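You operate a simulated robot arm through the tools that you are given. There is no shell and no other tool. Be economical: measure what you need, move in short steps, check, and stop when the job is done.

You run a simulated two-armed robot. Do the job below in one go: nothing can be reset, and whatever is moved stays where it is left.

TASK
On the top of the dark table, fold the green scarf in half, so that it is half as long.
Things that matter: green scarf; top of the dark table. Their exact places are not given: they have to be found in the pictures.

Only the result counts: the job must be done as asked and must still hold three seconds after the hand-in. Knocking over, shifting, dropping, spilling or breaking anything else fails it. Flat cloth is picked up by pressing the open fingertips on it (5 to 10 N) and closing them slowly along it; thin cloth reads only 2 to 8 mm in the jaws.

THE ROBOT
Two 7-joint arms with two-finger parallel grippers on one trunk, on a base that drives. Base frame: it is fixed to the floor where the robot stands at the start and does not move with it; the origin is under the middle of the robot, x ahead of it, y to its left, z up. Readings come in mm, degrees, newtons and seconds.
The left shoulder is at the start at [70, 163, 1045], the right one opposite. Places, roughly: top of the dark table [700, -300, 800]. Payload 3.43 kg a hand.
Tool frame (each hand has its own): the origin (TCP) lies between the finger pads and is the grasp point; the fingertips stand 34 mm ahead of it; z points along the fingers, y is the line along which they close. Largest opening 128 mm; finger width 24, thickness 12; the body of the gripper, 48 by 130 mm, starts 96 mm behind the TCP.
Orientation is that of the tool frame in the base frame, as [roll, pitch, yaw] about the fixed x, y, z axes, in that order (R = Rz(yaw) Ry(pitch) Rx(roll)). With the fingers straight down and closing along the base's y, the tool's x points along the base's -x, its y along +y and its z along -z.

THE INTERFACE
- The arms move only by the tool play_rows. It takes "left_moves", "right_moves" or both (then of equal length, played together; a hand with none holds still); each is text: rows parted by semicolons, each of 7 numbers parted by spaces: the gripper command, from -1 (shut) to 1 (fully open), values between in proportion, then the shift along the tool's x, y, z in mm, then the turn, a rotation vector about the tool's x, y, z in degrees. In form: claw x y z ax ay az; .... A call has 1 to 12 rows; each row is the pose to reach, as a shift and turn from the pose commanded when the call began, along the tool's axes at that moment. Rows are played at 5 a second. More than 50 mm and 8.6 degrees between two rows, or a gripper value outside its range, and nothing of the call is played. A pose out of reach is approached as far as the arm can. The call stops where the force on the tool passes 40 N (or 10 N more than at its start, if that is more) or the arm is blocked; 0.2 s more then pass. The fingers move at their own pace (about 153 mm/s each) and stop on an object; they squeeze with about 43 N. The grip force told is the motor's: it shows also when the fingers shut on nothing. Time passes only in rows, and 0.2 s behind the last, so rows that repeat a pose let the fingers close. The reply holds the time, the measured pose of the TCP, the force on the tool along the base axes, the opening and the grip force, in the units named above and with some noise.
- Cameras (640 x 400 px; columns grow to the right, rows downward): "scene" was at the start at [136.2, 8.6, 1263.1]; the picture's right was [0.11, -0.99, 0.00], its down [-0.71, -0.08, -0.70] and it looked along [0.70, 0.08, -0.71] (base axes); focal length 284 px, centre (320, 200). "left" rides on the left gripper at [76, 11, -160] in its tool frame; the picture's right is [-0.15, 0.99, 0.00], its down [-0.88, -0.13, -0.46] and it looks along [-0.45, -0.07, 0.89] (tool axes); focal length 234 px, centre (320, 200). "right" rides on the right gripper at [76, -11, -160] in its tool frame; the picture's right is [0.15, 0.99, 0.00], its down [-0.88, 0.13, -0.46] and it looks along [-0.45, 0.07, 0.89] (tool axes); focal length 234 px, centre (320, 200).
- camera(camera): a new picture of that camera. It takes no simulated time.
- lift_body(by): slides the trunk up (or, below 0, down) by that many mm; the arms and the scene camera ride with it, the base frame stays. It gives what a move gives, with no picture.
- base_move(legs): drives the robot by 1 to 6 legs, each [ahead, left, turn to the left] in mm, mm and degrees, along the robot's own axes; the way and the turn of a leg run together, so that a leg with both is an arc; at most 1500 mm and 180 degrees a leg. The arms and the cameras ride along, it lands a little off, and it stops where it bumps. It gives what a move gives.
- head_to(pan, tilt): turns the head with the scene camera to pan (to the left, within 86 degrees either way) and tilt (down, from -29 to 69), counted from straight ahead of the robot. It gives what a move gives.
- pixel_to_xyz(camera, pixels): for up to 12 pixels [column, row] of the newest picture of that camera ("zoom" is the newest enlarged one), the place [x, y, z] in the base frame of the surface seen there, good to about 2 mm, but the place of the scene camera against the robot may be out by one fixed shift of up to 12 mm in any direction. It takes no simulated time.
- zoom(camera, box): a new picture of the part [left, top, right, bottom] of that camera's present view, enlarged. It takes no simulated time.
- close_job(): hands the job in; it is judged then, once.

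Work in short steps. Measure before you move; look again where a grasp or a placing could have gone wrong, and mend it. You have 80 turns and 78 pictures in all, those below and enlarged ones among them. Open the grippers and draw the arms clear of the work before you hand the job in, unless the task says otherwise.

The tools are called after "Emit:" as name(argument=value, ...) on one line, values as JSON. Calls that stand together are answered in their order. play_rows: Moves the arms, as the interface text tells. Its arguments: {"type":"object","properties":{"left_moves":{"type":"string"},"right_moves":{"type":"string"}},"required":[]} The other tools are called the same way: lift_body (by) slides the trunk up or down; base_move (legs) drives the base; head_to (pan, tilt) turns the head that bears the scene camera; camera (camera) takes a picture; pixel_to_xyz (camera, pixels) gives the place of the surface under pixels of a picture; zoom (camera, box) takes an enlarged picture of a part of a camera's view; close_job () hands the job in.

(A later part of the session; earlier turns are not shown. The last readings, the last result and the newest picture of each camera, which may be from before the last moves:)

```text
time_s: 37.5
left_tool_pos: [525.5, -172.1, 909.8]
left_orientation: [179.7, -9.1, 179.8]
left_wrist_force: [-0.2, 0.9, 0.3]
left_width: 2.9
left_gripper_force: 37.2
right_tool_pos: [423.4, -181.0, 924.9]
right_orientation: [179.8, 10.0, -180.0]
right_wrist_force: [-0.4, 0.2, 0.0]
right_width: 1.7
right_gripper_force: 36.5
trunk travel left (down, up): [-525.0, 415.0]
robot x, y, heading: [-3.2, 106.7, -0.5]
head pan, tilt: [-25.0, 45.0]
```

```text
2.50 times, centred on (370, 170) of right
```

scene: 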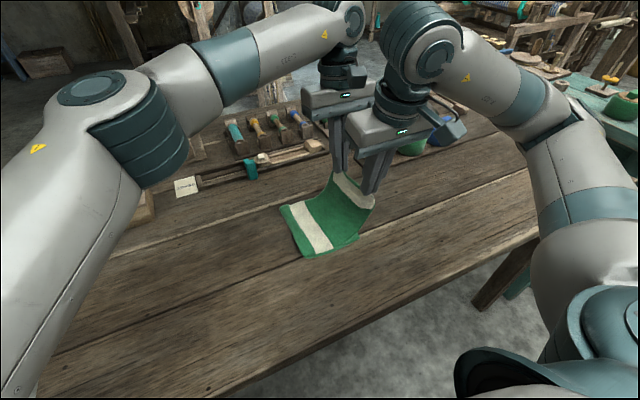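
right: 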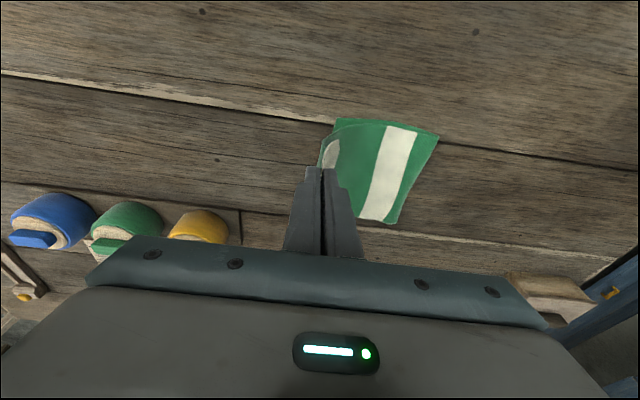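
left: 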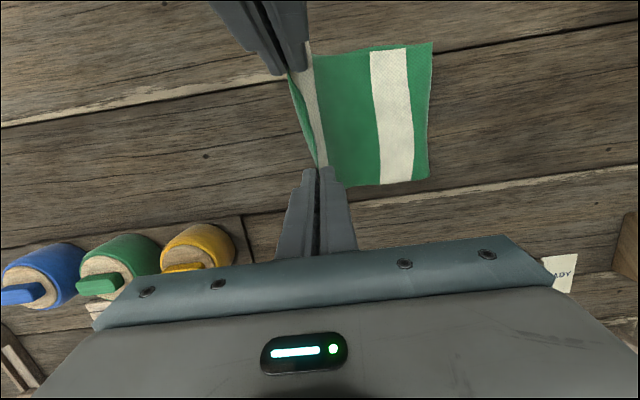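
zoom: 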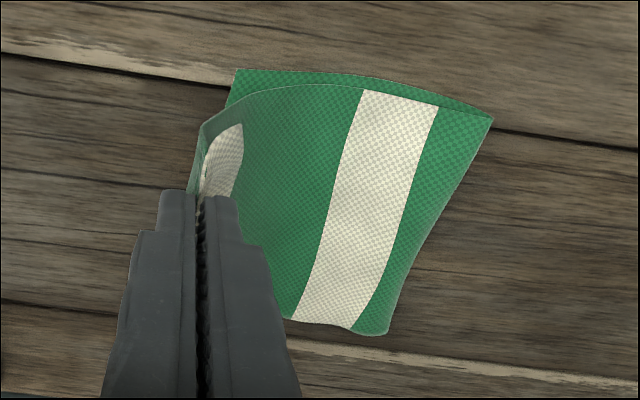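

The overshoot peeled too much: the fold line (y of about -45) has come too close to the resting end. I bring the hands back up and toward +y to unroll it to the middle.

Emit:
play_rows(left_moves="-1 1.4 20 -9 0 0 0; -1 2.9 40 -18 0 0 0; -1 4.3 60 -27 0 0 0; -1 5.7 80 -36 0 0 0; -1 7.1 100 -45 0 0 0; -1 8.6 120 -54 0 0 0; -1 8.6 145 -54 0 0 0; -1 8.6 170 -54 0 0 0; -1 8.6 195 -54 0 0 0; -1 8.6 195 -54 0 0 0", right_moves="-1 -1.2 20 -6.5 0 0 0; -1 -2.4 40 -13 0 0 0; -1 -3.5 60 -19.5 0 0 0; -1 -4.7 80 -26 0 0 0; -1 -5.8 100 -32.5 0 0 0; -1 -7 120 -39 0 0 0; -1 -7 147 -39 0 0 0; -1 -7 174 -39 0 0 0; -1 -7 202 -39 0 0 0; -1 -7 202 -39 0 0 0")

Emit:
camera(camera="left")

Emit:
camera(camera="scene")

```text
time_s: 39.7
left_tool_pos: [526.4, 21.1, 964.1]
left_orientation: [179.8, -9.1, 179.8]
left_wrist_force: [0.1, 0.5, -1.0]
left_width: 2.7
left_gripper_force: 37.1
right_tool_pos: [422.2, 19.0, 966.9]
right_orientation: [179.8, 9.9, -180.0]
right_wrist_force: [0.0, 0.3, 0.5]
right_width: 1.8
right_gripper_force: 36.7
trunk travel left (down, up): [-525.0, 415.0]
robot x, y, heading: [-4.7, 106.9, -1.0]
head pan, tilt: [-25.0, 45.0]
```

```text
45 pictures are left
```

left: 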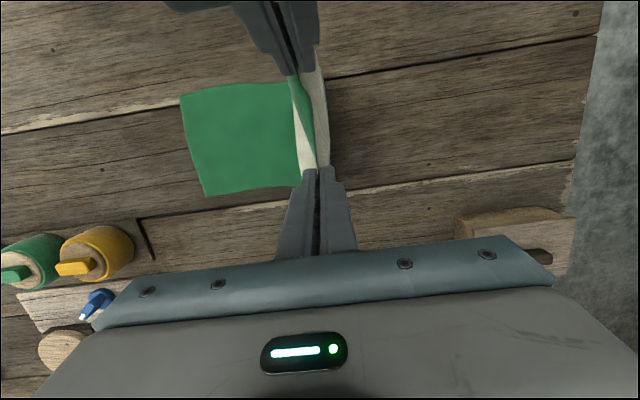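

```text
44 pictures are left
```

scene: 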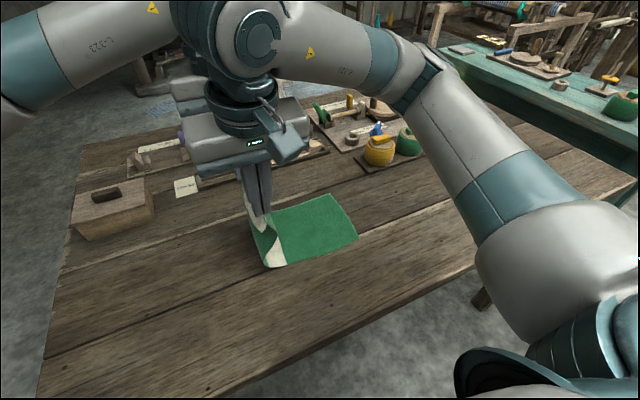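

Emit:
pixel_to_xyz(camera="left", pixels=[[184, 99], [207, 191], [195, 145], [270, 90], [292, 92], [297, 120], [296, 180], [320, 100], [325, 130]])

Emit:
zoom(camera="scene", box=[210, 170, 380, 290])

Emit:
pixel_to_xyz(camera="zoom", pixels=[[215, 360], [290, 350], [225, 240], [555, 260], [460, 95], [250, 340]])

```text
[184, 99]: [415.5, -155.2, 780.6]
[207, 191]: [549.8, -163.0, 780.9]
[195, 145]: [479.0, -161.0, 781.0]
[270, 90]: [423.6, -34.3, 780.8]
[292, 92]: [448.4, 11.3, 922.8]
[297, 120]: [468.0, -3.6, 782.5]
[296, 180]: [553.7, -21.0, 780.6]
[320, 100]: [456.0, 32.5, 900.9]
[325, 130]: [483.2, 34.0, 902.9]
```

```text
3.33 times, centred on (295, 230) of scene
```

zoom: 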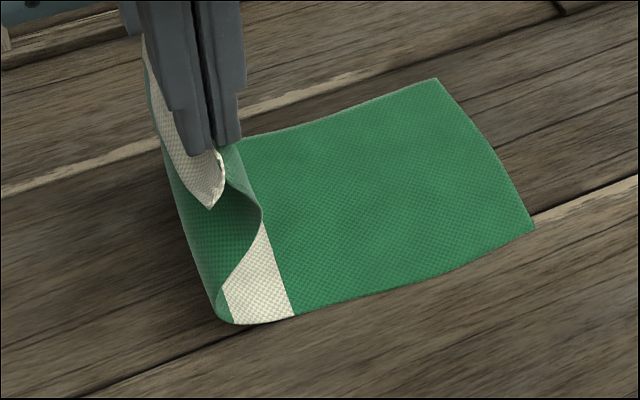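

```text
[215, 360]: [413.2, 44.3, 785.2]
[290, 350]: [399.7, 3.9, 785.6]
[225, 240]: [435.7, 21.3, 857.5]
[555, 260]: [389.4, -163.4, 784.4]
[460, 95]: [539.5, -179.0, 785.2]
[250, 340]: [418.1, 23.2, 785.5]
```

The fold line is now at y of about +30 with the resting end at -155 to -163, so it is in the middle. I lay the held end over along an arc of 150 to 160 mm radius, ending at grip y of about -130 just above the lower layer.

Emit:
play_rows(left_moves="-1 -0.8 -31 5 0 0 0; -1 -2.2 -58 13.8 0 0 0; -1 -4.2 -82 26.7 0 0 0; -1 -6.8 -103 42.5 0 0 0; -1 -9.6 -121 60.3 0 0 0; -1 -13 -135 82 0 0 0; -1 -16.8 -145 105.7 0 0 0; -1 -19.5 -148 122.5 0 0 0; -1 -21.3 -150 134.4 0 0 0; -1 -21.3 -150 134.4 0 0 0", right_moves="-1 0.9 -29 5 0 0 0; -1 2.4 -56 13.8 0 0 0; -1 4.7 -80 26.6 0 0 0; -1 7.5 -101 42.4 0 0 0; -1 10.6 -119 60 0 0 0; -1 14.4 -133 82 0 0 0; -1 18.6 -143 105.5 0 0 0; -1 21.6 -146 122 0 0 0; -1 24 -148 136 0 0 0; -1 24 -148 136 0 0 0")

Emit:
camera(camera="left")

Emit:
camera(camera="right")

Emit:
zoom(camera="scene", box=[210, 140, 400, 290])

```text
time_s: 41.9
left_tool_pos: [526.3, -129.1, 828.5]
left_orientation: [179.8, -9.0, 179.7]
left_wrist_force: [0.5, 0.1, 1.2]
left_width: 2.6
left_gripper_force: 37.2
right_tool_pos: [422.8, -126.3, 827.8]
right_orientation: [179.9, 9.9, 180.0]
right_wrist_force: [0.6, 0.3, -0.5]
right_width: 2.1
right_gripper_force: 36.5
trunk travel left (down, up): [-525.0, 415.0]
robot x, y, heading: [-7.0, 104.9, -0.7]
head pan, tilt: [-25.0, 45.0]
```

```text
42 pictures are left
```

left: 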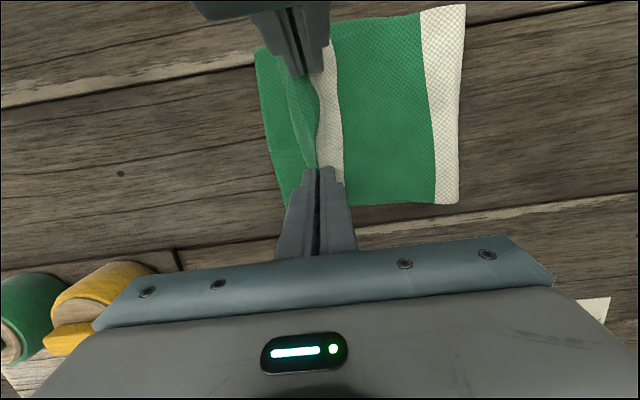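

```text
41 pictures are left
```

right: 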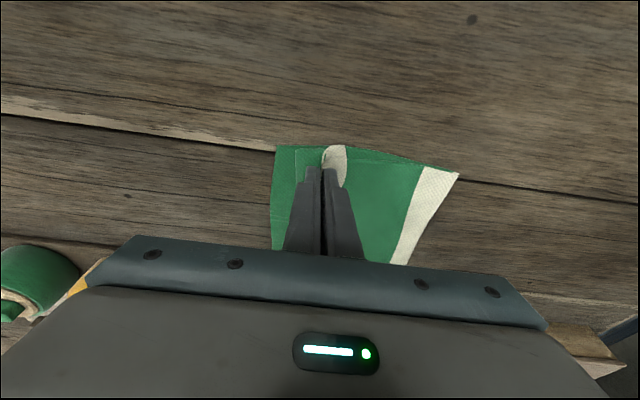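

```text
2.67 times, centred on (305, 215) of scene
```

zoom: 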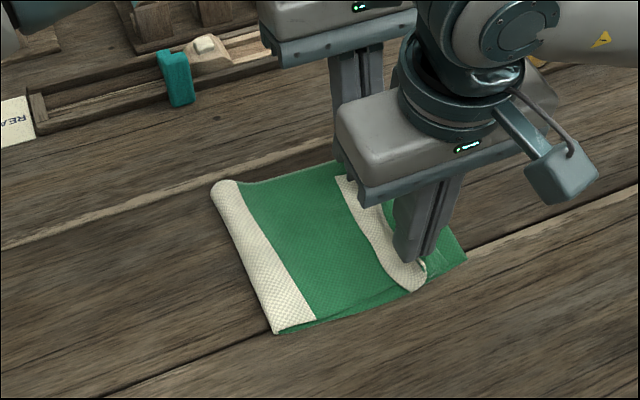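

The fold line now runs along the middle stripe. The end stripe lies as a flap turned back on top toward +y. I lower 6 mm and open gently, then look.

Emit:
play_rows(left_moves="-1 -0.5 -1 3 0 0 0; -1 -1 -2 6 0 0 0; -0.9 -1 -2 6 0 0 0; -0.8 -1 -2 6 0 0 0; -0.7 -1 -2 6 0 0 0; -0.7 -1 -2 6 0 0 0; -0.7 4 -2 -34 0 0 0; -0.7 9 -2 -64 0 0 0; -0.7 9 -2 -64 0 0 0", right_moves="-1 0.5 -1 3 0 0 0; -1 1 -2 6 0 0 0; -0.9 1 -2 6 0 0 0; -0.8 1 -2 6 0 0 0; -0.7 1 -2 6 0 0 0; -0.7 1 -2 6 0 0 0; -0.7 -6 -2 -34 0 0 0; -0.7 -11 -2 -64 0 0 0; -0.7 -11 -2 -64 0 0 0")

Emit:
camera(camera="left")

Emit:
camera(camera="right")

Emit:
zoom(camera="scene", box=[210, 140, 400, 290])

```text
time_s: 43.9
left_tool_pos: [525.9, -131.3, 894.9]
left_orientation: [179.8, -9.2, 179.8]
left_wrist_force: [0.3, 0.2, 0.0]
left_width: 19.3
left_gripper_force: 0.1
right_tool_pos: [424.4, -127.9, 890.5]
right_orientation: [179.9, 9.8, -179.9]
right_wrist_force: [1.0, -0.5, -0.2]
right_width: 19.2
right_gripper_force: 0.0
trunk travel left (down, up): [-525.0, 415.0]
robot x, y, heading: [-4.5, 99.0, -0.6]
head pan, tilt: [-25.0, 45.0]
```

```text
39 pictures are left
```

left: 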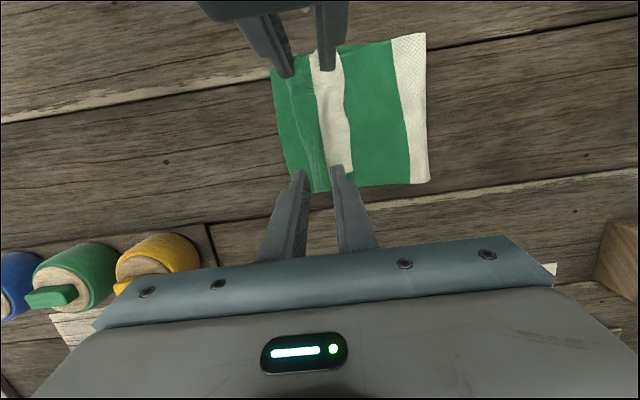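

```text
38 pictures are left
```

right: 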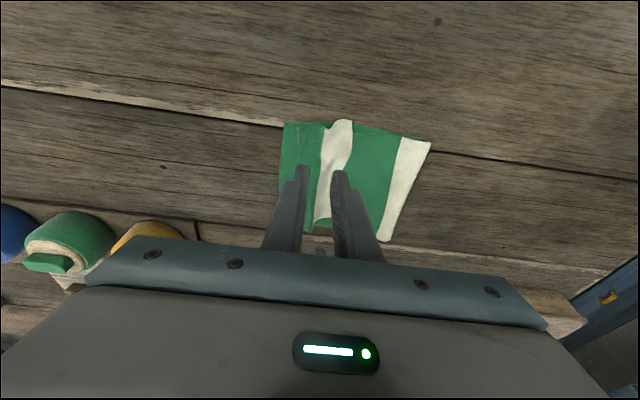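

```text
2.67 times, centred on (305, 215) of scene
```

zoom: 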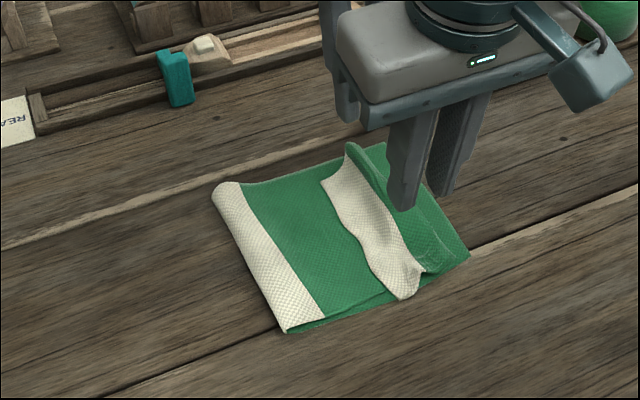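

The released end shows a ridge with the white flap lying back toward +y. I withdraw the left hand to +y to see freely and measure the pieces from the right hand's and scene views.

Emit:
pixel_to_xyz(camera="zoom", pixels=[[345, 185], [400, 292], [352, 150], [425, 272], [385, 220], [465, 255], [235, 195], [300, 325], [410, 230], [440, 230]])

Emit:
pixel_to_xyz(camera="left", pixels=[[310, 60], [322, 130], [326, 160], [345, 70], [350, 150], [275, 80], [290, 185], [425, 45], [428, 170], [300, 120], [312, 180], [335, 110]])

```text
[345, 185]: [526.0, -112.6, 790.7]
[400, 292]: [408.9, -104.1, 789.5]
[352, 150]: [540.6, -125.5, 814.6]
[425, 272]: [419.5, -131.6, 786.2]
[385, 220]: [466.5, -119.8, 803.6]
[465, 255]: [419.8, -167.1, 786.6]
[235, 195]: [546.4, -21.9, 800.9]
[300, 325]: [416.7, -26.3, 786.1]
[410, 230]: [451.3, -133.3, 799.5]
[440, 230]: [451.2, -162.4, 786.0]
```

```text
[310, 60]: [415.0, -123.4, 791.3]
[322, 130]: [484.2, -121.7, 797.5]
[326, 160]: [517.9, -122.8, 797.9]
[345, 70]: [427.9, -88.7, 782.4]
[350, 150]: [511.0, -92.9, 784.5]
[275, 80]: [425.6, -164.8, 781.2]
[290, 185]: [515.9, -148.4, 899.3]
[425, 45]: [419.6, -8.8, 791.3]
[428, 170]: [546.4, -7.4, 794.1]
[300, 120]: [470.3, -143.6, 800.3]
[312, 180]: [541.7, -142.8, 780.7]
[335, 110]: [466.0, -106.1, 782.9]
```

The fold line sits at y of about -8, the resting end at -163, and the stripe flap points back over a ridge at y -125 to -140. I will unroll the flap: with fingers shut I press lightly on it at y of about -103 and drag it toward -y.

Emit:
play_rows(left_moves="-1 0 14 0 0 0 0; -1 0 27 0 0 0 0; -1 -5 27 32 0 0 0; -1 -9 27 60 0 0 0; -1 -10.8 27 68 0 0 0; -1 -11.5 27 73 0 0 0", right_moves="-1 0 14 0 0 0 0; -1 0 27 0 0 0 0; -1 5 27 30 0 0 0; -1 10 27 56 0 0 0; -1 11.2 27 63.5 0 0 0; -1 12 27 69 0 0 0")

```text
time_s: 45.3
left_tool_pos: [527.8, -102.6, 820.4]
left_orientation: [179.8, -9.1, 179.8]
left_wrist_force: [-0.1, 0.4, -0.4]
left_width: 0.0
left_gripper_force: 32.9
right_tool_pos: [422.2, -101.4, 822.3]
right_orientation: [179.9, 10.0, -180.0]
right_wrist_force: [-0.3, -0.8, 0.7]
right_width: 0.2
right_gripper_force: 33.1
trunk travel left (down, up): [-525.0, 415.0]
robot x, y, heading: [-4.0, 104.2, -0.7]
head pan, tilt: [-25.0, 45.0]
```

Just above contact; I lower 2 to 4 mm more in small steps and read the forces.

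Emit:
play_rows(left_moves="-1 0 0 1 0 0 0; -1 -0.3 0 2 0 0 0", right_moves="-1 0.2 0 1.5 0 0 0; -1 0.5 0 3 0 0 0")

```text
time_s: 45.9
left_tool_pos: [526.3, -102.6, 818.4]
left_orientation: [179.9, -9.0, 179.8]
left_wrist_force: [0.9, 0.4, 4.4]
left_width: 0.0
left_gripper_force: 33.3
right_tool_pos: [422.5, -101.7, 819.7]
right_orientation: [179.9, 9.9, 179.9]
right_wrist_force: [0.3, -0.6, 1.8]
right_width: 0.0
right_gripper_force: 33.5
trunk travel left (down, up): [-525.0, 415.0]
robot x, y, heading: [-6.1, 105.5, -0.8]
head pan, tilt: [-25.0, 45.0]
```

Light contact (4.4 and 1.8 N). I drag both hands 80 mm toward -y in small steps.

Emit:
play_rows(left_moves="-1 0 -8 0 0 0 0; -1 0 -16 0 0 0 0; -1 0 -24 0 0 0 0; -1 0 -32 0 0 0 0; -1 0 -40 0 0 0 0; -1 0 -48 0 0 0 0; -1 0 -56 0 0 0 0; -1 0 -64 0 0 0 0; -1 0 -72 0 0 0 0; -1 0 -80 0 0 0 0", right_moves="-1 0 -8 0.5 0 0 0; -1 0 -16 0.5 0 0 0; -1 0 -24 0.5 0 0 0; -1 0 -32 0.5 0 0 0; -1 0 -40 0.5 0 0 0; -1 0 -48 0.5 0 0 0; -1 0 -56 0.5 0 0 0; -1 0 -64 0.5 0 0 0; -1 0 -72 0.5 0 0 0; -1 0 -80 0.5 0 0 0")

Emit:
camera(camera="left")

Emit:
zoom(camera="scene", box=[210, 140, 420, 300])

```text
time_s: 48.1
left_tool_pos: [525.6, -173.5, 818.3]
left_orientation: [179.7, -9.0, 179.8]
left_wrist_force: [0.7, 1.4, 9.1]
left_width: 0.1
left_gripper_force: 33.4
left hand out of reach, approached as far as the arm can: row 10
right_tool_pos: [422.1, -180.3, 817.9]
right_orientation: [179.9, 9.8, -180.0]
right_wrist_force: [-0.2, 1.6, 5.1]
right_width: 0.1
right_gripper_force: 32.5
trunk travel left (down, up): [-525.0, 415.0]
robot x, y, heading: [-6.5, 104.6, -0.5]
head pan, tilt: [-25.0, 45.0]
```

```text
36 pictures are left
```

left: 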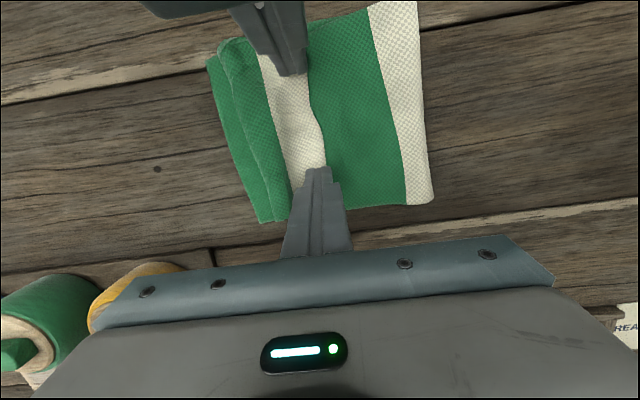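

```text
2.50 times, centred on (315, 220) of scene
```

zoom: 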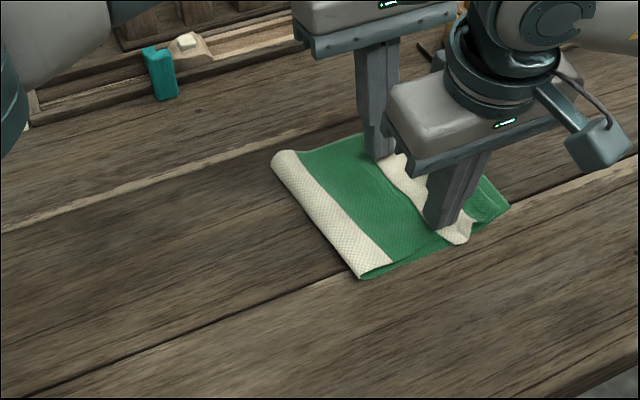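

The flap did not unroll; everything seems to have slid. I measure where the cloth is now.

Emit:
pixel_to_xyz(camera="left", pixels=[[413, 5], [428, 200], [212, 62], [262, 215], [235, 60], [285, 205], [303, 20], [318, 120], [260, 60], [285, 140], [280, 170]])

```text
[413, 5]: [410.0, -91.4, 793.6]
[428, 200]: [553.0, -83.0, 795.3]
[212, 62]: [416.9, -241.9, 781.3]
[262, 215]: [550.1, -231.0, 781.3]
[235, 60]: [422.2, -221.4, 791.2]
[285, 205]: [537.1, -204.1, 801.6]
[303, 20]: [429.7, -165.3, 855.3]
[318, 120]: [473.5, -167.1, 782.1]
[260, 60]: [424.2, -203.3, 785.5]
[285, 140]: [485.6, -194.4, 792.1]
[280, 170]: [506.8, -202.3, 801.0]
```

The whole folded scarf slid about 75 mm toward -y, layers together. Instead I will pinch the flap itself, close to its free edge, and lift that end again. First I raise the hands and shift the base right 80 mm for reach.

Emit:
play_rows(left_moves="-1 5 6 -30 0 0 0; -0.7 10 20 -60 0 0 0; -0.7 12 40 -75 0 0 0; -0.7 12 60 -75 0 0 0; -0.7 12 60 -75 0 0 0", right_moves="-1 -5 6 -30 0 0 0; -0.7 -10 20 -60 0 0 0; -0.7 -13 40 -75 0 0 0; -0.7 -13 66 -75 0 0 0; -0.7 -13 66 -75 0 0 0")

Emit:
base_move(legs=[[0, -80, 0]])

Emit:
camera(camera="left")

Emit:
camera(camera="right")

```text
time_s: 49.3
left_tool_pos: [526.8, -115.5, 892.4]
left_orientation: [179.7, -9.2, 179.8]
left_wrist_force: [0.3, -0.4, 1.1]
left_width: 19.2
left_gripper_force: 0.0
right_tool_pos: [422.1, -117.4, 894.1]
right_orientation: [179.8, 9.9, -180.0]
right_wrist_force: [0.6, -1.0, 0.1]
right_width: 19.4
right_gripper_force: 0.1
trunk travel left (down, up): [-525.0, 415.0]
robot x, y, heading: [-6.4, 104.0, -0.6]
head pan, tilt: [-25.0, 45.0]
```

```text
time_s: 50.4
left_tool_pos: [525.5, -196.8, 891.5]
left_orientation: [179.7, -9.1, 179.8]
left_wrist_force: [0.2, -0.4, 0.6]
left_width: 19.5
left_gripper_force: 0.1
right_tool_pos: [421.7, -196.9, 895.2]
right_orientation: [179.8, 9.9, 179.9]
right_wrist_force: [-0.6, 0.1, -0.1]
right_width: 19.2
right_gripper_force: 0.0
trunk travel left (down, up): [-525.0, 415.0]
robot x, y, heading: [-5.1, 24.2, -1.0]
head pan, tilt: [-25.0, 45.0]
```

```text
34 pictures are left
```

left: 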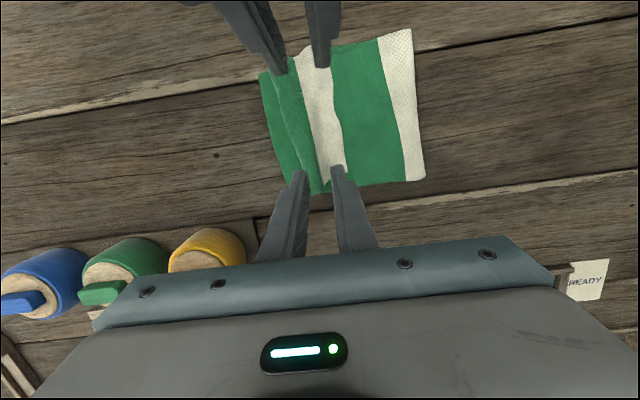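

```text
33 pictures are left
```

right: 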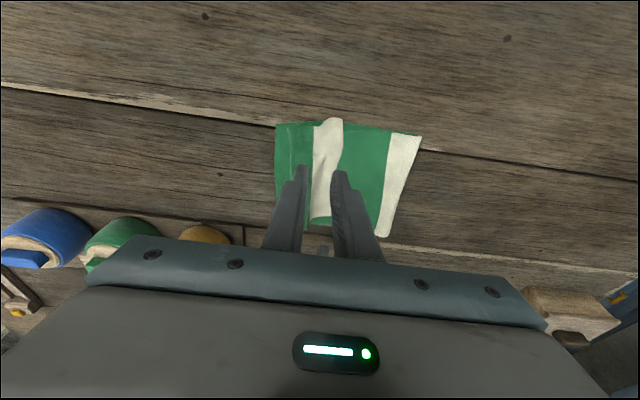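

Emit:
pixel_to_xyz(camera="left", pixels=[[330, 90], [338, 130], [345, 165], [304, 90], [313, 130], [319, 160], [262, 80], [291, 185], [410, 35], [423, 178], [297, 70], [330, 60]])

Emit:
pixel_to_xyz(camera="right", pixels=[[342, 122], [341, 145], [315, 130], [313, 165], [326, 120], [277, 128], [418, 140]])

Emit:
zoom(camera="left", box=[240, 20, 440, 210])

```text
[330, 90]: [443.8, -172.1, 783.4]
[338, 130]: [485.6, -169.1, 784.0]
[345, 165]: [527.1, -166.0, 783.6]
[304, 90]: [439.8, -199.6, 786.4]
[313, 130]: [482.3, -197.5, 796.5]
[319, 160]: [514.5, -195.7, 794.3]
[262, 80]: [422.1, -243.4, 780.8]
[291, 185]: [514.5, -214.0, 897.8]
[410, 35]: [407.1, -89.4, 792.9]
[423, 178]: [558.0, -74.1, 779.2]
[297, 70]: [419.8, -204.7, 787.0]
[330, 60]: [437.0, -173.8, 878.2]
```

```text
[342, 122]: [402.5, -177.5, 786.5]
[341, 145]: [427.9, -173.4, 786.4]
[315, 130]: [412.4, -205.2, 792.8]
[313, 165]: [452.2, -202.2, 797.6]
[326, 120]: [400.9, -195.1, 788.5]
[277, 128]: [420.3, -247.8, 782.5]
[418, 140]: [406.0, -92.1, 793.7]
```

```text
2.11 times, centred on (340, 115) of left
```

zoom: 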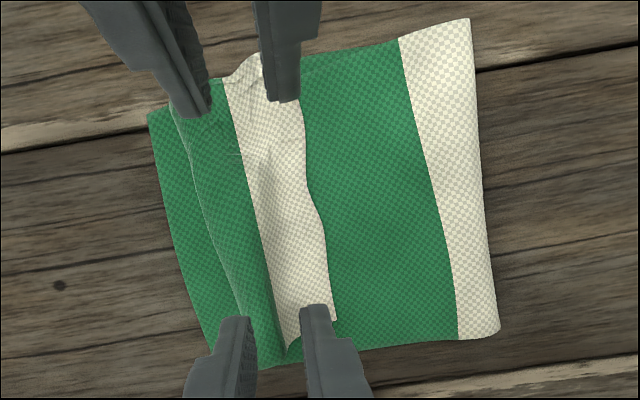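

The flap's free edge is at y -175 (near) to -166 (far), its crease at about -222. I set a 24 mm opening with the outer fingers at that edge (left y -187, right y -193) and go down to just above it.

Emit:
play_rows(left_moves="-0.62 0 10 0 0 0 0; -0.62 -5 10 30 0 0 0; -0.62 -9 10 58 0 0 0; -0.62 -11 10 68 0 0 0; -0.62 -11 10 68 0 0 0", right_moves="-0.62 0 4 0 0 0 0; -0.62 5 4 30 0 0 0; -0.62 10 4 59 0 0 0; -0.62 12.5 4 70 0 0 0; -0.62 12.5 4 70 0 0 0")

Emit:
play_rows(left_moves="-0.62 -0.3 0 1.5 0 0 0; -0.62 -0.5 0 3 0 0 0; -0.62 -0.6 0 4 0 0 0", right_moves="-0.62 0.3 0 1.5 0 0 0; -0.62 0.5 0 3 0 0 0; -0.62 0.6 0 4 0 0 0")

Emit:
zoom(camera="left", box=[220, 0, 460, 220])

```text
time_s: 51.6
left_tool_pos: [524.3, -184.3, 822.5]
left_orientation: [179.7, -9.0, 179.8]
left_wrist_force: [-2.0, -0.4, 1.3]
left_width: 24.3
left_gripper_force: 0.0
right_tool_pos: [423.0, -190.2, 824.7]
right_orientation: [180.0, 9.9, -180.0]
right_wrist_force: [0.7, 0.0, 0.1]
right_width: 24.3
right_gripper_force: 0.1
trunk travel left (down, up): [-525.0, 415.0]
robot x, y, heading: [-4.4, 23.6, -0.8]
head pan, tilt: [-25.0, 45.0]
```

```text
time_s: 52.4
left_tool_pos: [525.2, -184.7, 820.7]
left_orientation: [179.9, -9.1, 179.7]
left_wrist_force: [-0.4, -0.1, 2.6]
left_width: 24.2
left_gripper_force: 0.0
right_tool_pos: [421.8, -192.2, 820.6]
right_orientation: [179.9, 9.9, -179.9]
right_wrist_force: [0.1, 0.4, 0.9]
right_width: 24.4
right_gripper_force: 0.0
trunk travel left (down, up): [-525.0, 415.0]
robot x, y, heading: [-8.6, 26.0, -0.7]
head pan, tilt: [-25.0, 45.0]
```

```text
1.82 times, centred on (340, 110) of left
```

zoom: 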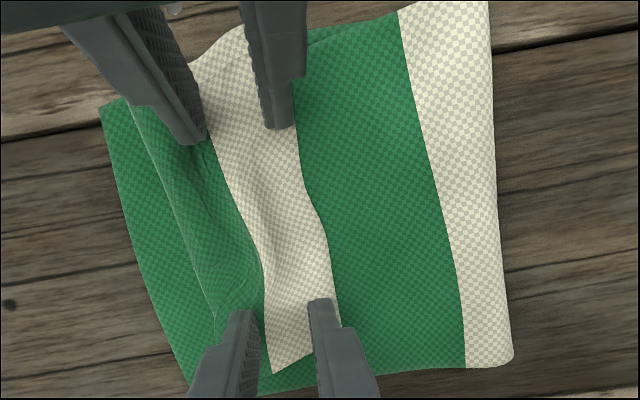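

The outer fingertips sit right at the flap edge with light contact. I press about 2 mm further and close slowly.

Emit:
play_rows(left_moves="-0.62 0 0 1 0 0 0; -0.62 -0.2 0 1.7 0 0 0; -0.67 -0.2 0 1.7 0 0 0; -0.72 -0.2 0 1.7 0 0 0; -0.77 -0.2 0 1.7 0 0 0; -0.82 -0.2 0 1.7 0 0 0; -0.87 -0.2 0 1.7 0 0 0; -0.92 -0.2 0 1.7 0 0 0; -0.97 -0.2 0 1.7 0 0 0; -1 -0.2 0 1.7 0 0 0; -1 -0.2 0 1.7 0 0 0", right_moves="-0.62 0.1 0 1 0 0 0; -0.62 0.3 0 2 0 0 0; -0.67 0.3 0 2.2 0 0 0; -0.72 0.3 0 2.2 0 0 0; -0.77 0.3 0 2.2 0 0 0; -0.82 0.3 0 2.2 0 0 0; -0.87 0.3 0 2.2 0 0 0; -0.92 0.3 0 2.2 0 0 0; -0.97 0.3 0 2.2 0 0 0; -1 0.3 0 2.2 0 0 0; -1 0.3 0 2.2 0 0 0")

Emit:
zoom(camera="left", box=[220, 0, 460, 220])

```text
time_s: 54.8
left_tool_pos: [523.4, -185.4, 818.4]
left_orientation: [179.8, -9.0, 179.7]
left_wrist_force: [-2.7, 1.0, 7.9]
left_width: 7.5
left_gripper_force: 41.6
right_tool_pos: [420.9, -190.8, 818.9]
right_orientation: [179.9, 10.0, -180.0]
right_wrist_force: [2.3, 1.0, 13.0]
right_width: 1.8
right_gripper_force: 36.8
trunk travel left (down, up): [-525.0, 415.0]
robot x, y, heading: [-8.4, 24.3, -0.6]
head pan, tilt: [-25.0, 45.0]
```

```text
1.82 times, centred on (340, 110) of left
```

zoom: 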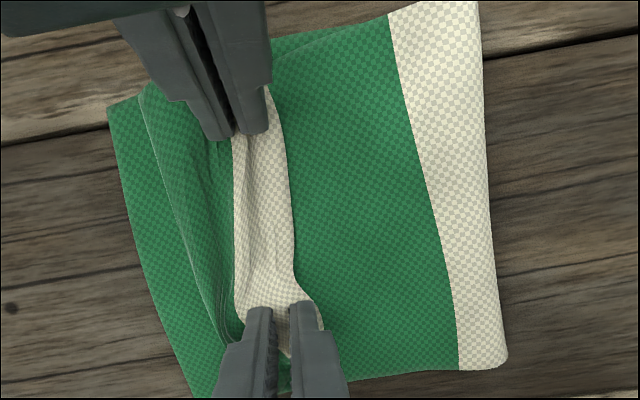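

Right reads 1.8 mm, left 7.5 mm, which may hold more than the flap. I lift by 25 mm and look.

Emit:
play_rows(left_moves="-1 1.5 0 -10 0 0 0; -1 3 0 -20 0 0 0; -1 4.5 0 -30 0 0 0; -1 4.5 0 -30 0 0 0", right_moves="-1 -1.7 0 -10 0 0 0; -1 -3.5 0 -20 0 0 0; -1 -5.2 0 -30 0 0 0; -1 -5.2 0 -30 0 0 0")

Emit:
zoom(camera="left", box=[220, 0, 460, 220])

Emit:
zoom(camera="scene", box=[210, 140, 420, 300])

Emit:
camera(camera="right")

```text
time_s: 55.8
left_tool_pos: [525.3, -185.4, 847.5]
left_orientation: [179.8, -9.1, 179.7]
left_wrist_force: [-2.8, 0.4, -0.6]
left_width: 7.1
left_gripper_force: 40.9
right_tool_pos: [420.8, -192.0, 848.3]
right_orientation: [179.9, 9.9, -180.0]
right_wrist_force: [2.8, 0.1, -0.5]
right_width: 1.6
right_gripper_force: 36.8
trunk travel left (down, up): [-525.0, 415.0]
robot x, y, heading: [-7.3, 27.9, -0.4]
head pan, tilt: [-25.0, 45.0]
```

```text
1.82 times, centred on (340, 110) of left
```

zoom: 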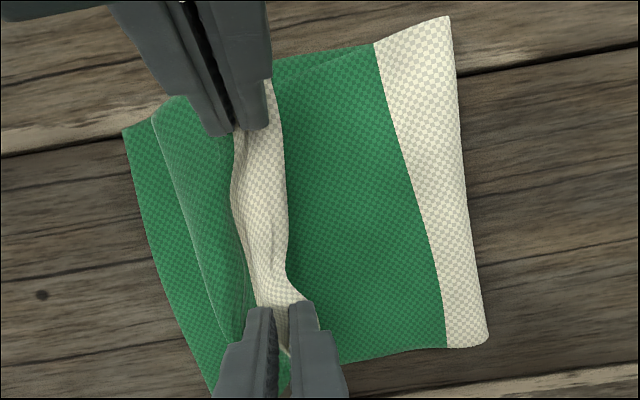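

```text
2.50 times, centred on (315, 220) of scene
```

zoom: 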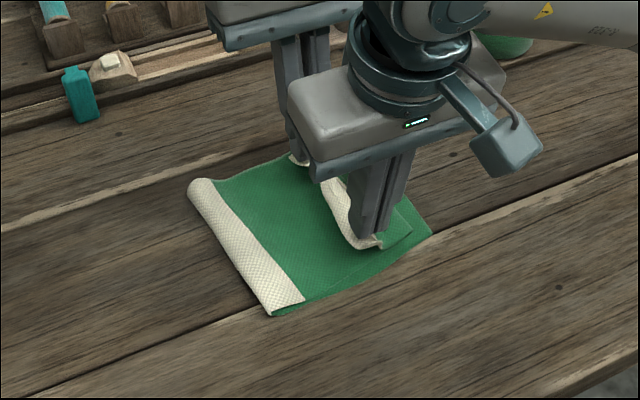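

```text
27 pictures are left
```

right: 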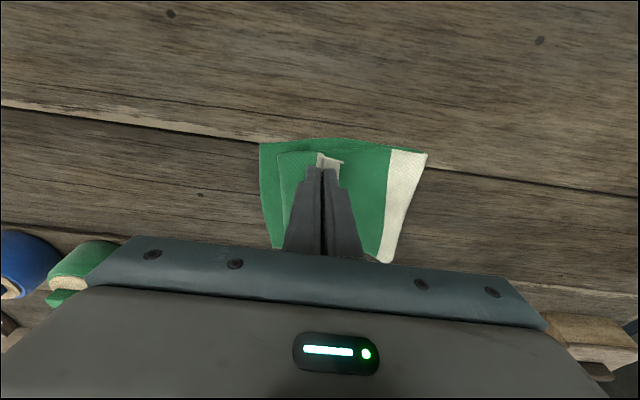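

Only the end seems to lift so far. I continue up about 110 mm and toward +y by 130 mm to hang the end over the wanted fold line.

Emit:
play_rows(left_moves="-1 2.4 0 -15 0 0 0; -1 4.7 0 -30 0 0 0; -1 7 10 -45 0 0 0; -1 9.4 25 -60 0 0 0; -1 12 45 -75 0 0 0; -1 14 65 -90 0 0 0; -1 16.5 85 -105 0 0 0; -1 17.3 105 -110 0 0 0; -1 17.3 130 -110 0 0 0; -1 17.3 130 -110 0 0 0", right_moves="-1 -2.6 0 -15 0 0 0; -1 -5.3 0 -30 0 0 0; -1 -7.9 10 -45 0 0 0; -1 -10.6 25 -60 0 0 0; -1 -13.2 45 -75 0 0 0; -1 -15.9 65 -90 0 0 0; -1 -18.5 85 -105 0 0 0; -1 -19.4 105 -110 0 0 0; -1 -19.4 130 -110 0 0 0; -1 -19.4 130 -110 0 0 0")

Emit:
camera(camera="left")

Emit:
zoom(camera="scene", box=[180, 110, 390, 300])

```text
time_s: 58.0
left_tool_pos: [525.9, -58.2, 961.0]
left_orientation: [179.7, -9.1, 179.7]
left_wrist_force: [-2.4, 0.1, -0.3]
left_width: 7.2
left_gripper_force: 41.1
right_tool_pos: [421.9, -62.8, 959.8]
right_orientation: [179.8, 9.9, 179.8]
right_wrist_force: [2.5, -0.5, 0.3]
right_width: 1.9
right_gripper_force: 36.4
trunk travel left (down, up): [-525.0, 415.0]
robot x, y, heading: [-7.4, 23.5, -0.7]
head pan, tilt: [-25.0, 45.0]
```

```text
26 pictures are left
```

left: 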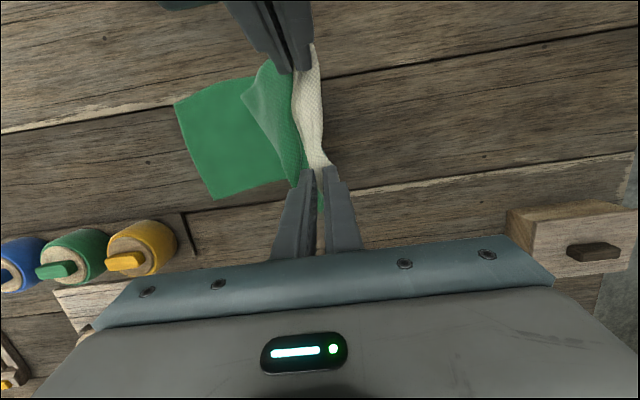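

```text
2.11 times, centred on (285, 205) of scene
```

zoom: 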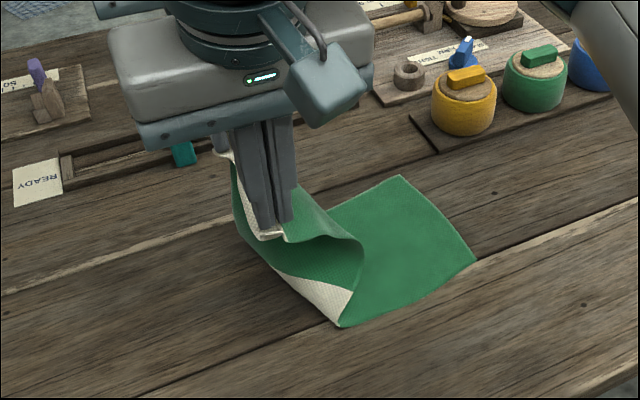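

The left hand pinched two layers, so the end is skewed. The cleanest mend is to lay the scarf out flat again toward +y and re-grip nearer the edge. I move the hands to +y while lowering.

Emit:
play_rows(left_moves="-1 0 20 0 0 0 0; -1 0 40 0 0 0 0; -1 -1.6 60 10 0 0 0; -1 -4 80 25 0 0 0; -1 -7 96 45 0 0 0; -1 -10 110 65 0 0 0; -1 -13 120 85 0 0 0; -1 -16 128 103 0 0 0; -1 -20 132 128 0 0 0; -1 -20 132 128 0 0 0", right_moves="-1 0 24 0 0 0 0; -1 0 48 0 0 0 0; -1 1.8 72 10 0 0 0; -1 4.5 96 25 0 0 0; -1 8 116 45 0 0 0; -1 11.4 135 65 0 0 0; -1 15 152 85 0 0 0; -1 18 164 103 0 0 0; -1 22.5 172 128 0 0 0; -1 22.5 172 128 0 0 0")

Emit:
camera(camera="left")

```text
time_s: 60.2
left_tool_pos: [524.6, 77.1, 830.0]
left_orientation: [179.8, -9.1, 179.8]
left_wrist_force: [0.0, -0.1, 0.1]
left_width: 0.0
left_gripper_force: 32.9
right_tool_pos: [419.5, 111.9, 829.4]
right_orientation: [179.9, 9.9, 179.9]
right_wrist_force: [0.0, 0.4, -0.1]
right_width: 1.7
right_gripper_force: 36.1
trunk travel left (down, up): [-525.0, 415.0]
robot x, y, heading: [-6.4, 23.8, -0.7]
head pan, tilt: [-25.0, 45.0]
```

```text
24 pictures are left
```

left: 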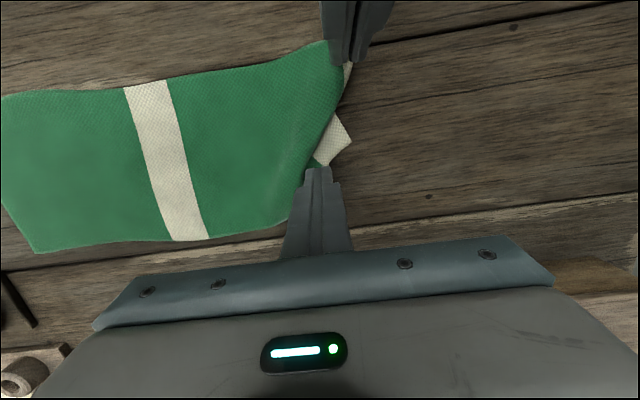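

The left hand slipped free, with its corner tucked under at (335,140). I raise both: the left away to the side, the right to lift its corner so the end can hang free.

Emit:
play_rows(left_moves="-0.6 6 10 -40 0 0 0; -0.6 -10 30 -75 0 0 0; -0.6 -40 50 -85 0 0 0; -0.6 -60 70 -85 0 0 0; -0.6 -60 70 -85 0 0 0", right_moves="-1 -5 0 -30 0 0 0; -1 -10.6 0 -60 0 0 0; -1 -16 0 -90 0 0 0; -1 -21 0 -120 0 0 0; -1 -21 0 -120 0 0 0")

Emit:
camera(camera="scene")

Emit:
camera(camera="left")

```text
time_s: 61.4
left_tool_pos: [599.3, 146.7, 905.8]
left_orientation: [179.8, -9.1, 179.8]
left_wrist_force: [0.2, 0.0, -0.7]
left_width: 25.6
left_gripper_force: 0.0
right_tool_pos: [420.5, 110.2, 953.1]
right_orientation: [179.9, 9.7, 179.9]
right_wrist_force: [-0.8, 0.3, -0.5]
right_width: 1.6
right_gripper_force: 36.6
trunk travel left (down, up): [-525.0, 415.0]
robot x, y, heading: [-6.3, 20.5, -0.5]
head pan, tilt: [-25.0, 45.0]
```

```text
23 pictures are left
```

scene: 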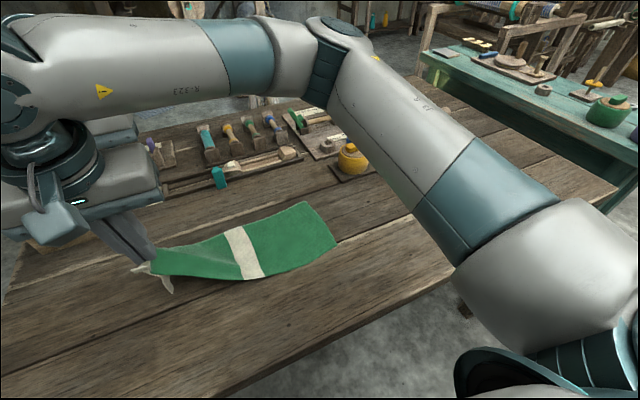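

```text
22 pictures are left
```

left: 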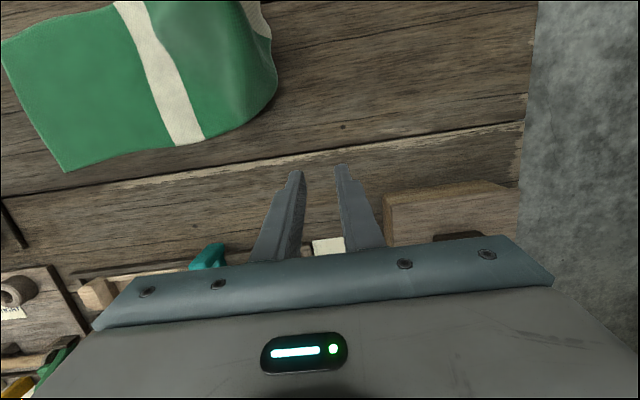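

The far side now hangs loose. I move the right hand out to +y and then come down while moving back toward -y, so the edge trails outward and lies flat.

Emit:
play_rows(right_moves="-1 0 20 0 0 0 0; -1 0 40 0 0 0 0; -1 3 50 20 0 0 0; -1 7 50 40 0 0 0; -1 10.5 45 60 0 0 0; -1 14 35 80 0 0 0; -1 17.5 25 100 0 0 0; -1 21.5 12 122 0 0 0; -1 22.5 2 127 0 0 0; -1 22.5 2 127 0 0 0")

Emit:
camera(camera="left")

```text
time_s: 63.6
left_tool_pos: [597.6, 147.1, 906.0]
left_orientation: [179.8, -9.1, 179.8]
left_wrist_force: [-0.4, 0.1, 0.1]
left_width: 25.4
left_gripper_force: 0.0
right_tool_pos: [421.3, 114.4, 824.7]
right_orientation: [179.9, 9.9, 180.0]
right_wrist_force: [0.2, -0.6, 1.0]
right_width: 1.7
right_gripper_force: 36.6
trunk travel left (down, up): [-525.0, 415.0]
robot x, y, heading: [-10.7, 24.8, -0.4]
head pan, tilt: [-25.0, 45.0]
```

```text
21 pictures are left
```

left: 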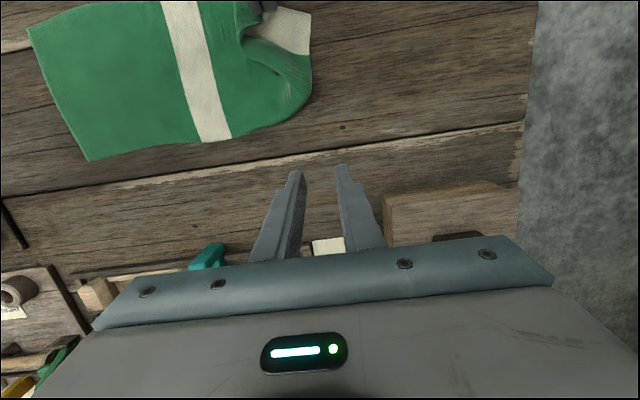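

The far corner is still tucked under at about (295,90). I lift the right hand high, about 220 mm, so that this corner comes off the table completely, and look.

Emit:
play_rows(right_moves="-1 -5 0 -30 0 0 0; -1 -12 0 -65 0 0 0; -1 -18 -5 -100 0 0 0; -1 -24 -10 -135 0 0 0; -1 -30 -15 -170 0 0 0; -1 -36 -20 -205 0 0 0; -1 -40 -20 -225 0 0 0; -1 -40 -20 -225 0 0 0; -1 -40 -20 -225 0 0 0")

Emit:
camera(camera="left")

```text
time_s: 65.6
left_tool_pos: [599.0, 147.2, 904.6]
left_orientation: [179.8, -9.1, 179.8]
left_wrist_force: [0.7, 0.8, -0.4]
left_width: 25.7
left_gripper_force: 0.0
right_tool_pos: [422.1, 92.3, 1053.0]
right_orientation: [179.9, 9.8, 179.8]
right_wrist_force: [0.4, -0.6, 0.1]
right_width: 1.4
right_gripper_force: 36.6
trunk travel left (down, up): [-525.0, 415.0]
robot x, y, heading: [-5.7, 24.9, -0.7]
head pan, tilt: [-25.0, 45.0]
```

```text
20 pictures are left
```

left: 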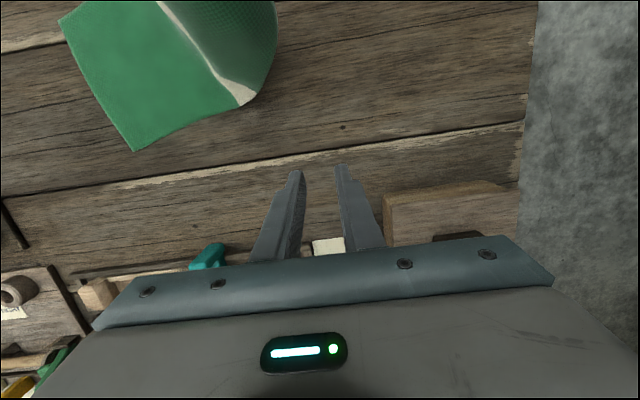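

The end now hangs freely. I swing the right hand out to y of about +195 and lower it while drawing back toward -y, letting the hanging corner touch down outward.

Emit:
play_rows(right_moves="-1 2 30 10 0 0 0; -1 4 60 25 0 0 0; -1 8 85 44 0 0 0; -1 12 100 69 0 0 0; -1 16.5 105 93.5 0 0 0; -1 21 97 118 0 0 0; -1 28 85 143 0 0 0; -1 35 70 167 0 0 0; -1 42 55 192 0 0 0; -1 49 42 212 0 0 0; -1 54 35 223 0 0 0; -1 54 35 223 0 0 0")

Emit:
camera(camera="left")

```text
time_s: 68.2
left_tool_pos: [598.9, 146.3, 906.2]
left_orientation: [179.8, -9.1, 179.8]
left_wrist_force: [-0.2, -0.4, -0.4]
left_width: 26.0
left_gripper_force: 0.1
right_tool_pos: [406.6, 128.1, 824.1]
right_orientation: [179.9, 9.9, 179.9]
right_wrist_force: [0.6, -0.1, 1.0]
right_width: 1.6
right_gripper_force: 37.1
trunk travel left (down, up): [-525.0, 415.0]
robot x, y, heading: [-10.4, 26.5, -0.8]
head pan, tilt: [-25.0, 45.0]
```

```text
19 pictures are left
```

left: 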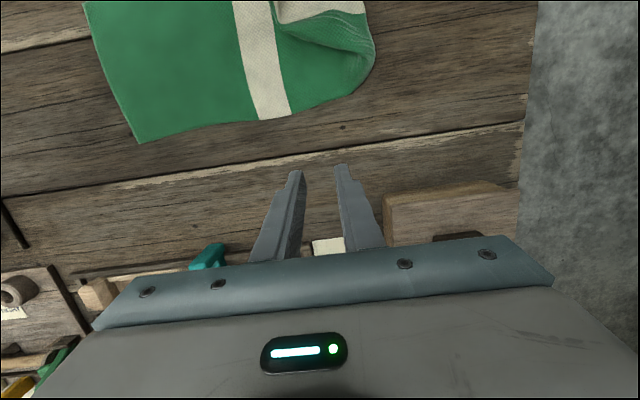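

The far corner is still turned under along a diagonal (bulge at (370,60)). I measure this folded edge so the left hand can pinch and lift it while the right keeps hold.

Emit:
pixel_to_xyz(camera="left", pixels=[[372, 55], [355, 80], [335, 92], [350, 50], [365, 10], [310, 15], [340, 40], [290, 110], [140, 138], [250, 60], [330, 20]])

Emit:
zoom(camera="left", box=[230, 0, 410, 120])

```text
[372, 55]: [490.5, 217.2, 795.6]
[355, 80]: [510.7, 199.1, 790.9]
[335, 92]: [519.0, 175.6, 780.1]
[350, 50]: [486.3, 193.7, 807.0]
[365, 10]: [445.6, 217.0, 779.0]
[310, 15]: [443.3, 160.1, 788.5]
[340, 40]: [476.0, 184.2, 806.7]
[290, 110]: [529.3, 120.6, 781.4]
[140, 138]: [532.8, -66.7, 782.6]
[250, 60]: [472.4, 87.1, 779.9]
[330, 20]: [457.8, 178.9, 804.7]
```

```text
3.33 times, centred on (320, 60) of left
```

zoom: 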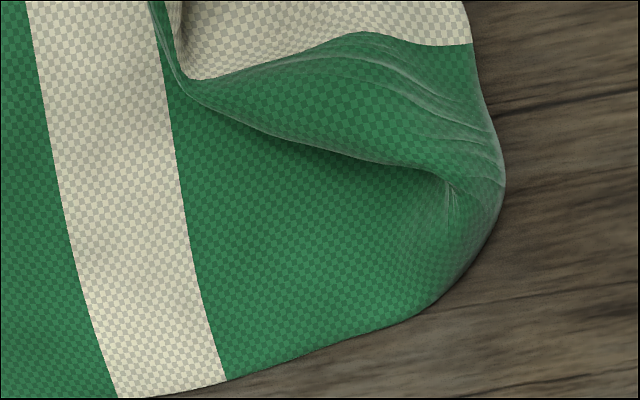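

The readings show the scarf itself was dragged about +150 mm (resting far corner at y of about -67), so the end is just slack and rolled over on top, not tucked under. I lift the right hand and stretch the end out toward +y.

Emit:
play_rows(right_moves="-1 -5 10 -30 0 0 0; -1 -11 25 -60 0 0 0; -1 -16 50 -90 0 0 0; -1 -20 80 -110 0 0 0; -1 -20 110 -110 0 0 0; -1 -20 140 -110 0 0 0; -1 -16 160 -90 0 0 0; -1 -12 165 -65 0 0 0; -1 -8 160 -40 0 0 0; -1 -3 152 -15 0 0 0; -1 -1 145 -3 0 0 0; -1 -1 145 -3 0 0 0")

Emit:
head_to(pan=25, tilt=50)

Emit:
camera(camera="scene")

Emit:
pixel_to_xyz(camera="scene", pixels=[[320, 300], [320, 200], [320, 250], [400, 220]])

```text
time_s: 69.7
left_tool_pos: [598.5, 148.6, 904.5]
left_orientation: [179.8, -9.3, -180.0]
left_wrist_force: [-1.4, 0.0, 0.5]
left_width: 25.6
left_gripper_force: 0.1
right_tool_pos: [409.7, 267.4, 932.8]
right_orientation: [-179.7, 9.9, -179.7]
right_wrist_force: [1.5, -7.3, -0.8]
right_width: 1.9
right_gripper_force: 36.4
trunk travel left (down, up): [-525.0, 415.0]
robot x, y, heading: [-6.7, 24.2, -0.5]
head pan, tilt: [-25.0, 45.0]
stopped in row 7 (right hand): the force on the tool passed its limit (the readings are from after the stop); the commanded pose is now the measured one
```

```text
time_s: 70.8
left_tool_pos: [599.3, 148.1, 904.3]
left_orientation: [179.8, -9.2, -179.9]
left_wrist_force: [0.0, 0.3, 0.3]
left_width: 25.6
left_gripper_force: 0.0
right_tool_pos: [408.8, 267.2, 934.0]
right_orientation: [-179.7, 9.9, -179.9]
right_wrist_force: [4.3, -18.0, -0.3]
right_width: 1.6
right_gripper_force: 36.4
trunk travel left (down, up): [-525.0, 415.0]
robot x, y, heading: [-4.9, 24.6, -0.5]
head pan, tilt: [25.0, 50.0]
```

```text
17 pictures are left
```

scene: 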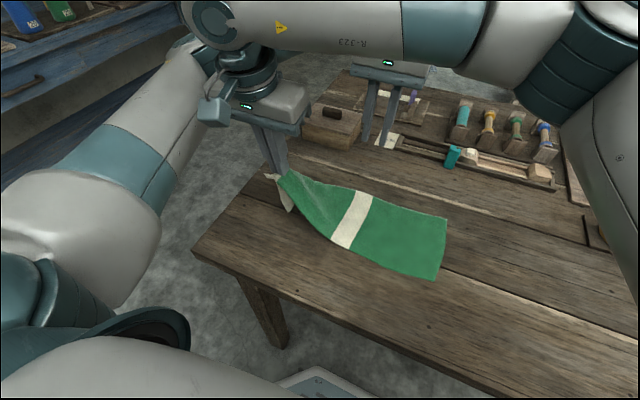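

```text
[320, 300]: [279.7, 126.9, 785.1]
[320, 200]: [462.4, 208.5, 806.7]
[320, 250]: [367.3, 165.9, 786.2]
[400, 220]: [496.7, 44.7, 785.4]
```

The right arm pressed against the left arm, so the move stopped. The scarf is almost straight. I take the left hand away to +y and up, then lay the right corner down near y of about 275.

Emit:
play_rows(left_moves="-0.6 3 25 -20 0 0 0; -0.6 6 60 -40 0 0 0; -0.6 9 95 -60 0 0 0; -0.6 12 130 -80 0 0 0; -0.6 12 165 -80 0 0 0; -0.6 12 200 -80 0 0 0; -0.6 12 235 -80 0 0 0; -0.6 12 265 -80 0 0 0; -0.6 12 265 -80 0 0 0; -0.6 12 265 -80 0 0 0", right_moves="-1 0 0 0 0 0 0; -1 0 0 0 0 0 0; -1 0 0 0 0 0 0; -1 0 0 0 0 0 0; -1 0 15 0 0 0 0; -1 4 25 25 0 0 0; -1 9 25 50 0 0 0; -1 13 20 75 0 0 0; -1 18 12 100 0 0 0; -1 18.5 10 105 0 0 0")

Emit:
camera(camera="scene")

```text
time_s: 73.0
left_tool_pos: [598.5, 415.9, 987.8]
left_orientation: [179.8, -9.3, -180.0]
left_wrist_force: [-0.5, -0.6, -0.9]
left_width: 25.5
left_gripper_force: 0.0
right_tool_pos: [407.9, 277.0, 827.2]
right_orientation: [-179.6, 9.9, -179.8]
right_wrist_force: [-0.6, -0.2, -0.3]
right_width: 1.4
right_gripper_force: 36.1
trunk travel left (down, up): [-525.0, 415.0]
robot x, y, heading: [-7.8, 26.3, -0.8]
head pan, tilt: [25.0, 50.0]
```

```text
16 pictures are left
```

scene: 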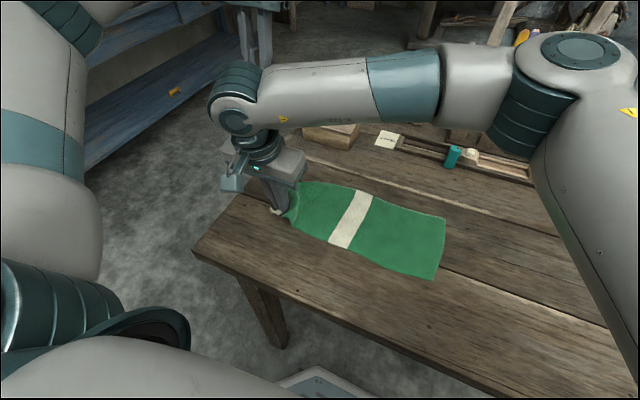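

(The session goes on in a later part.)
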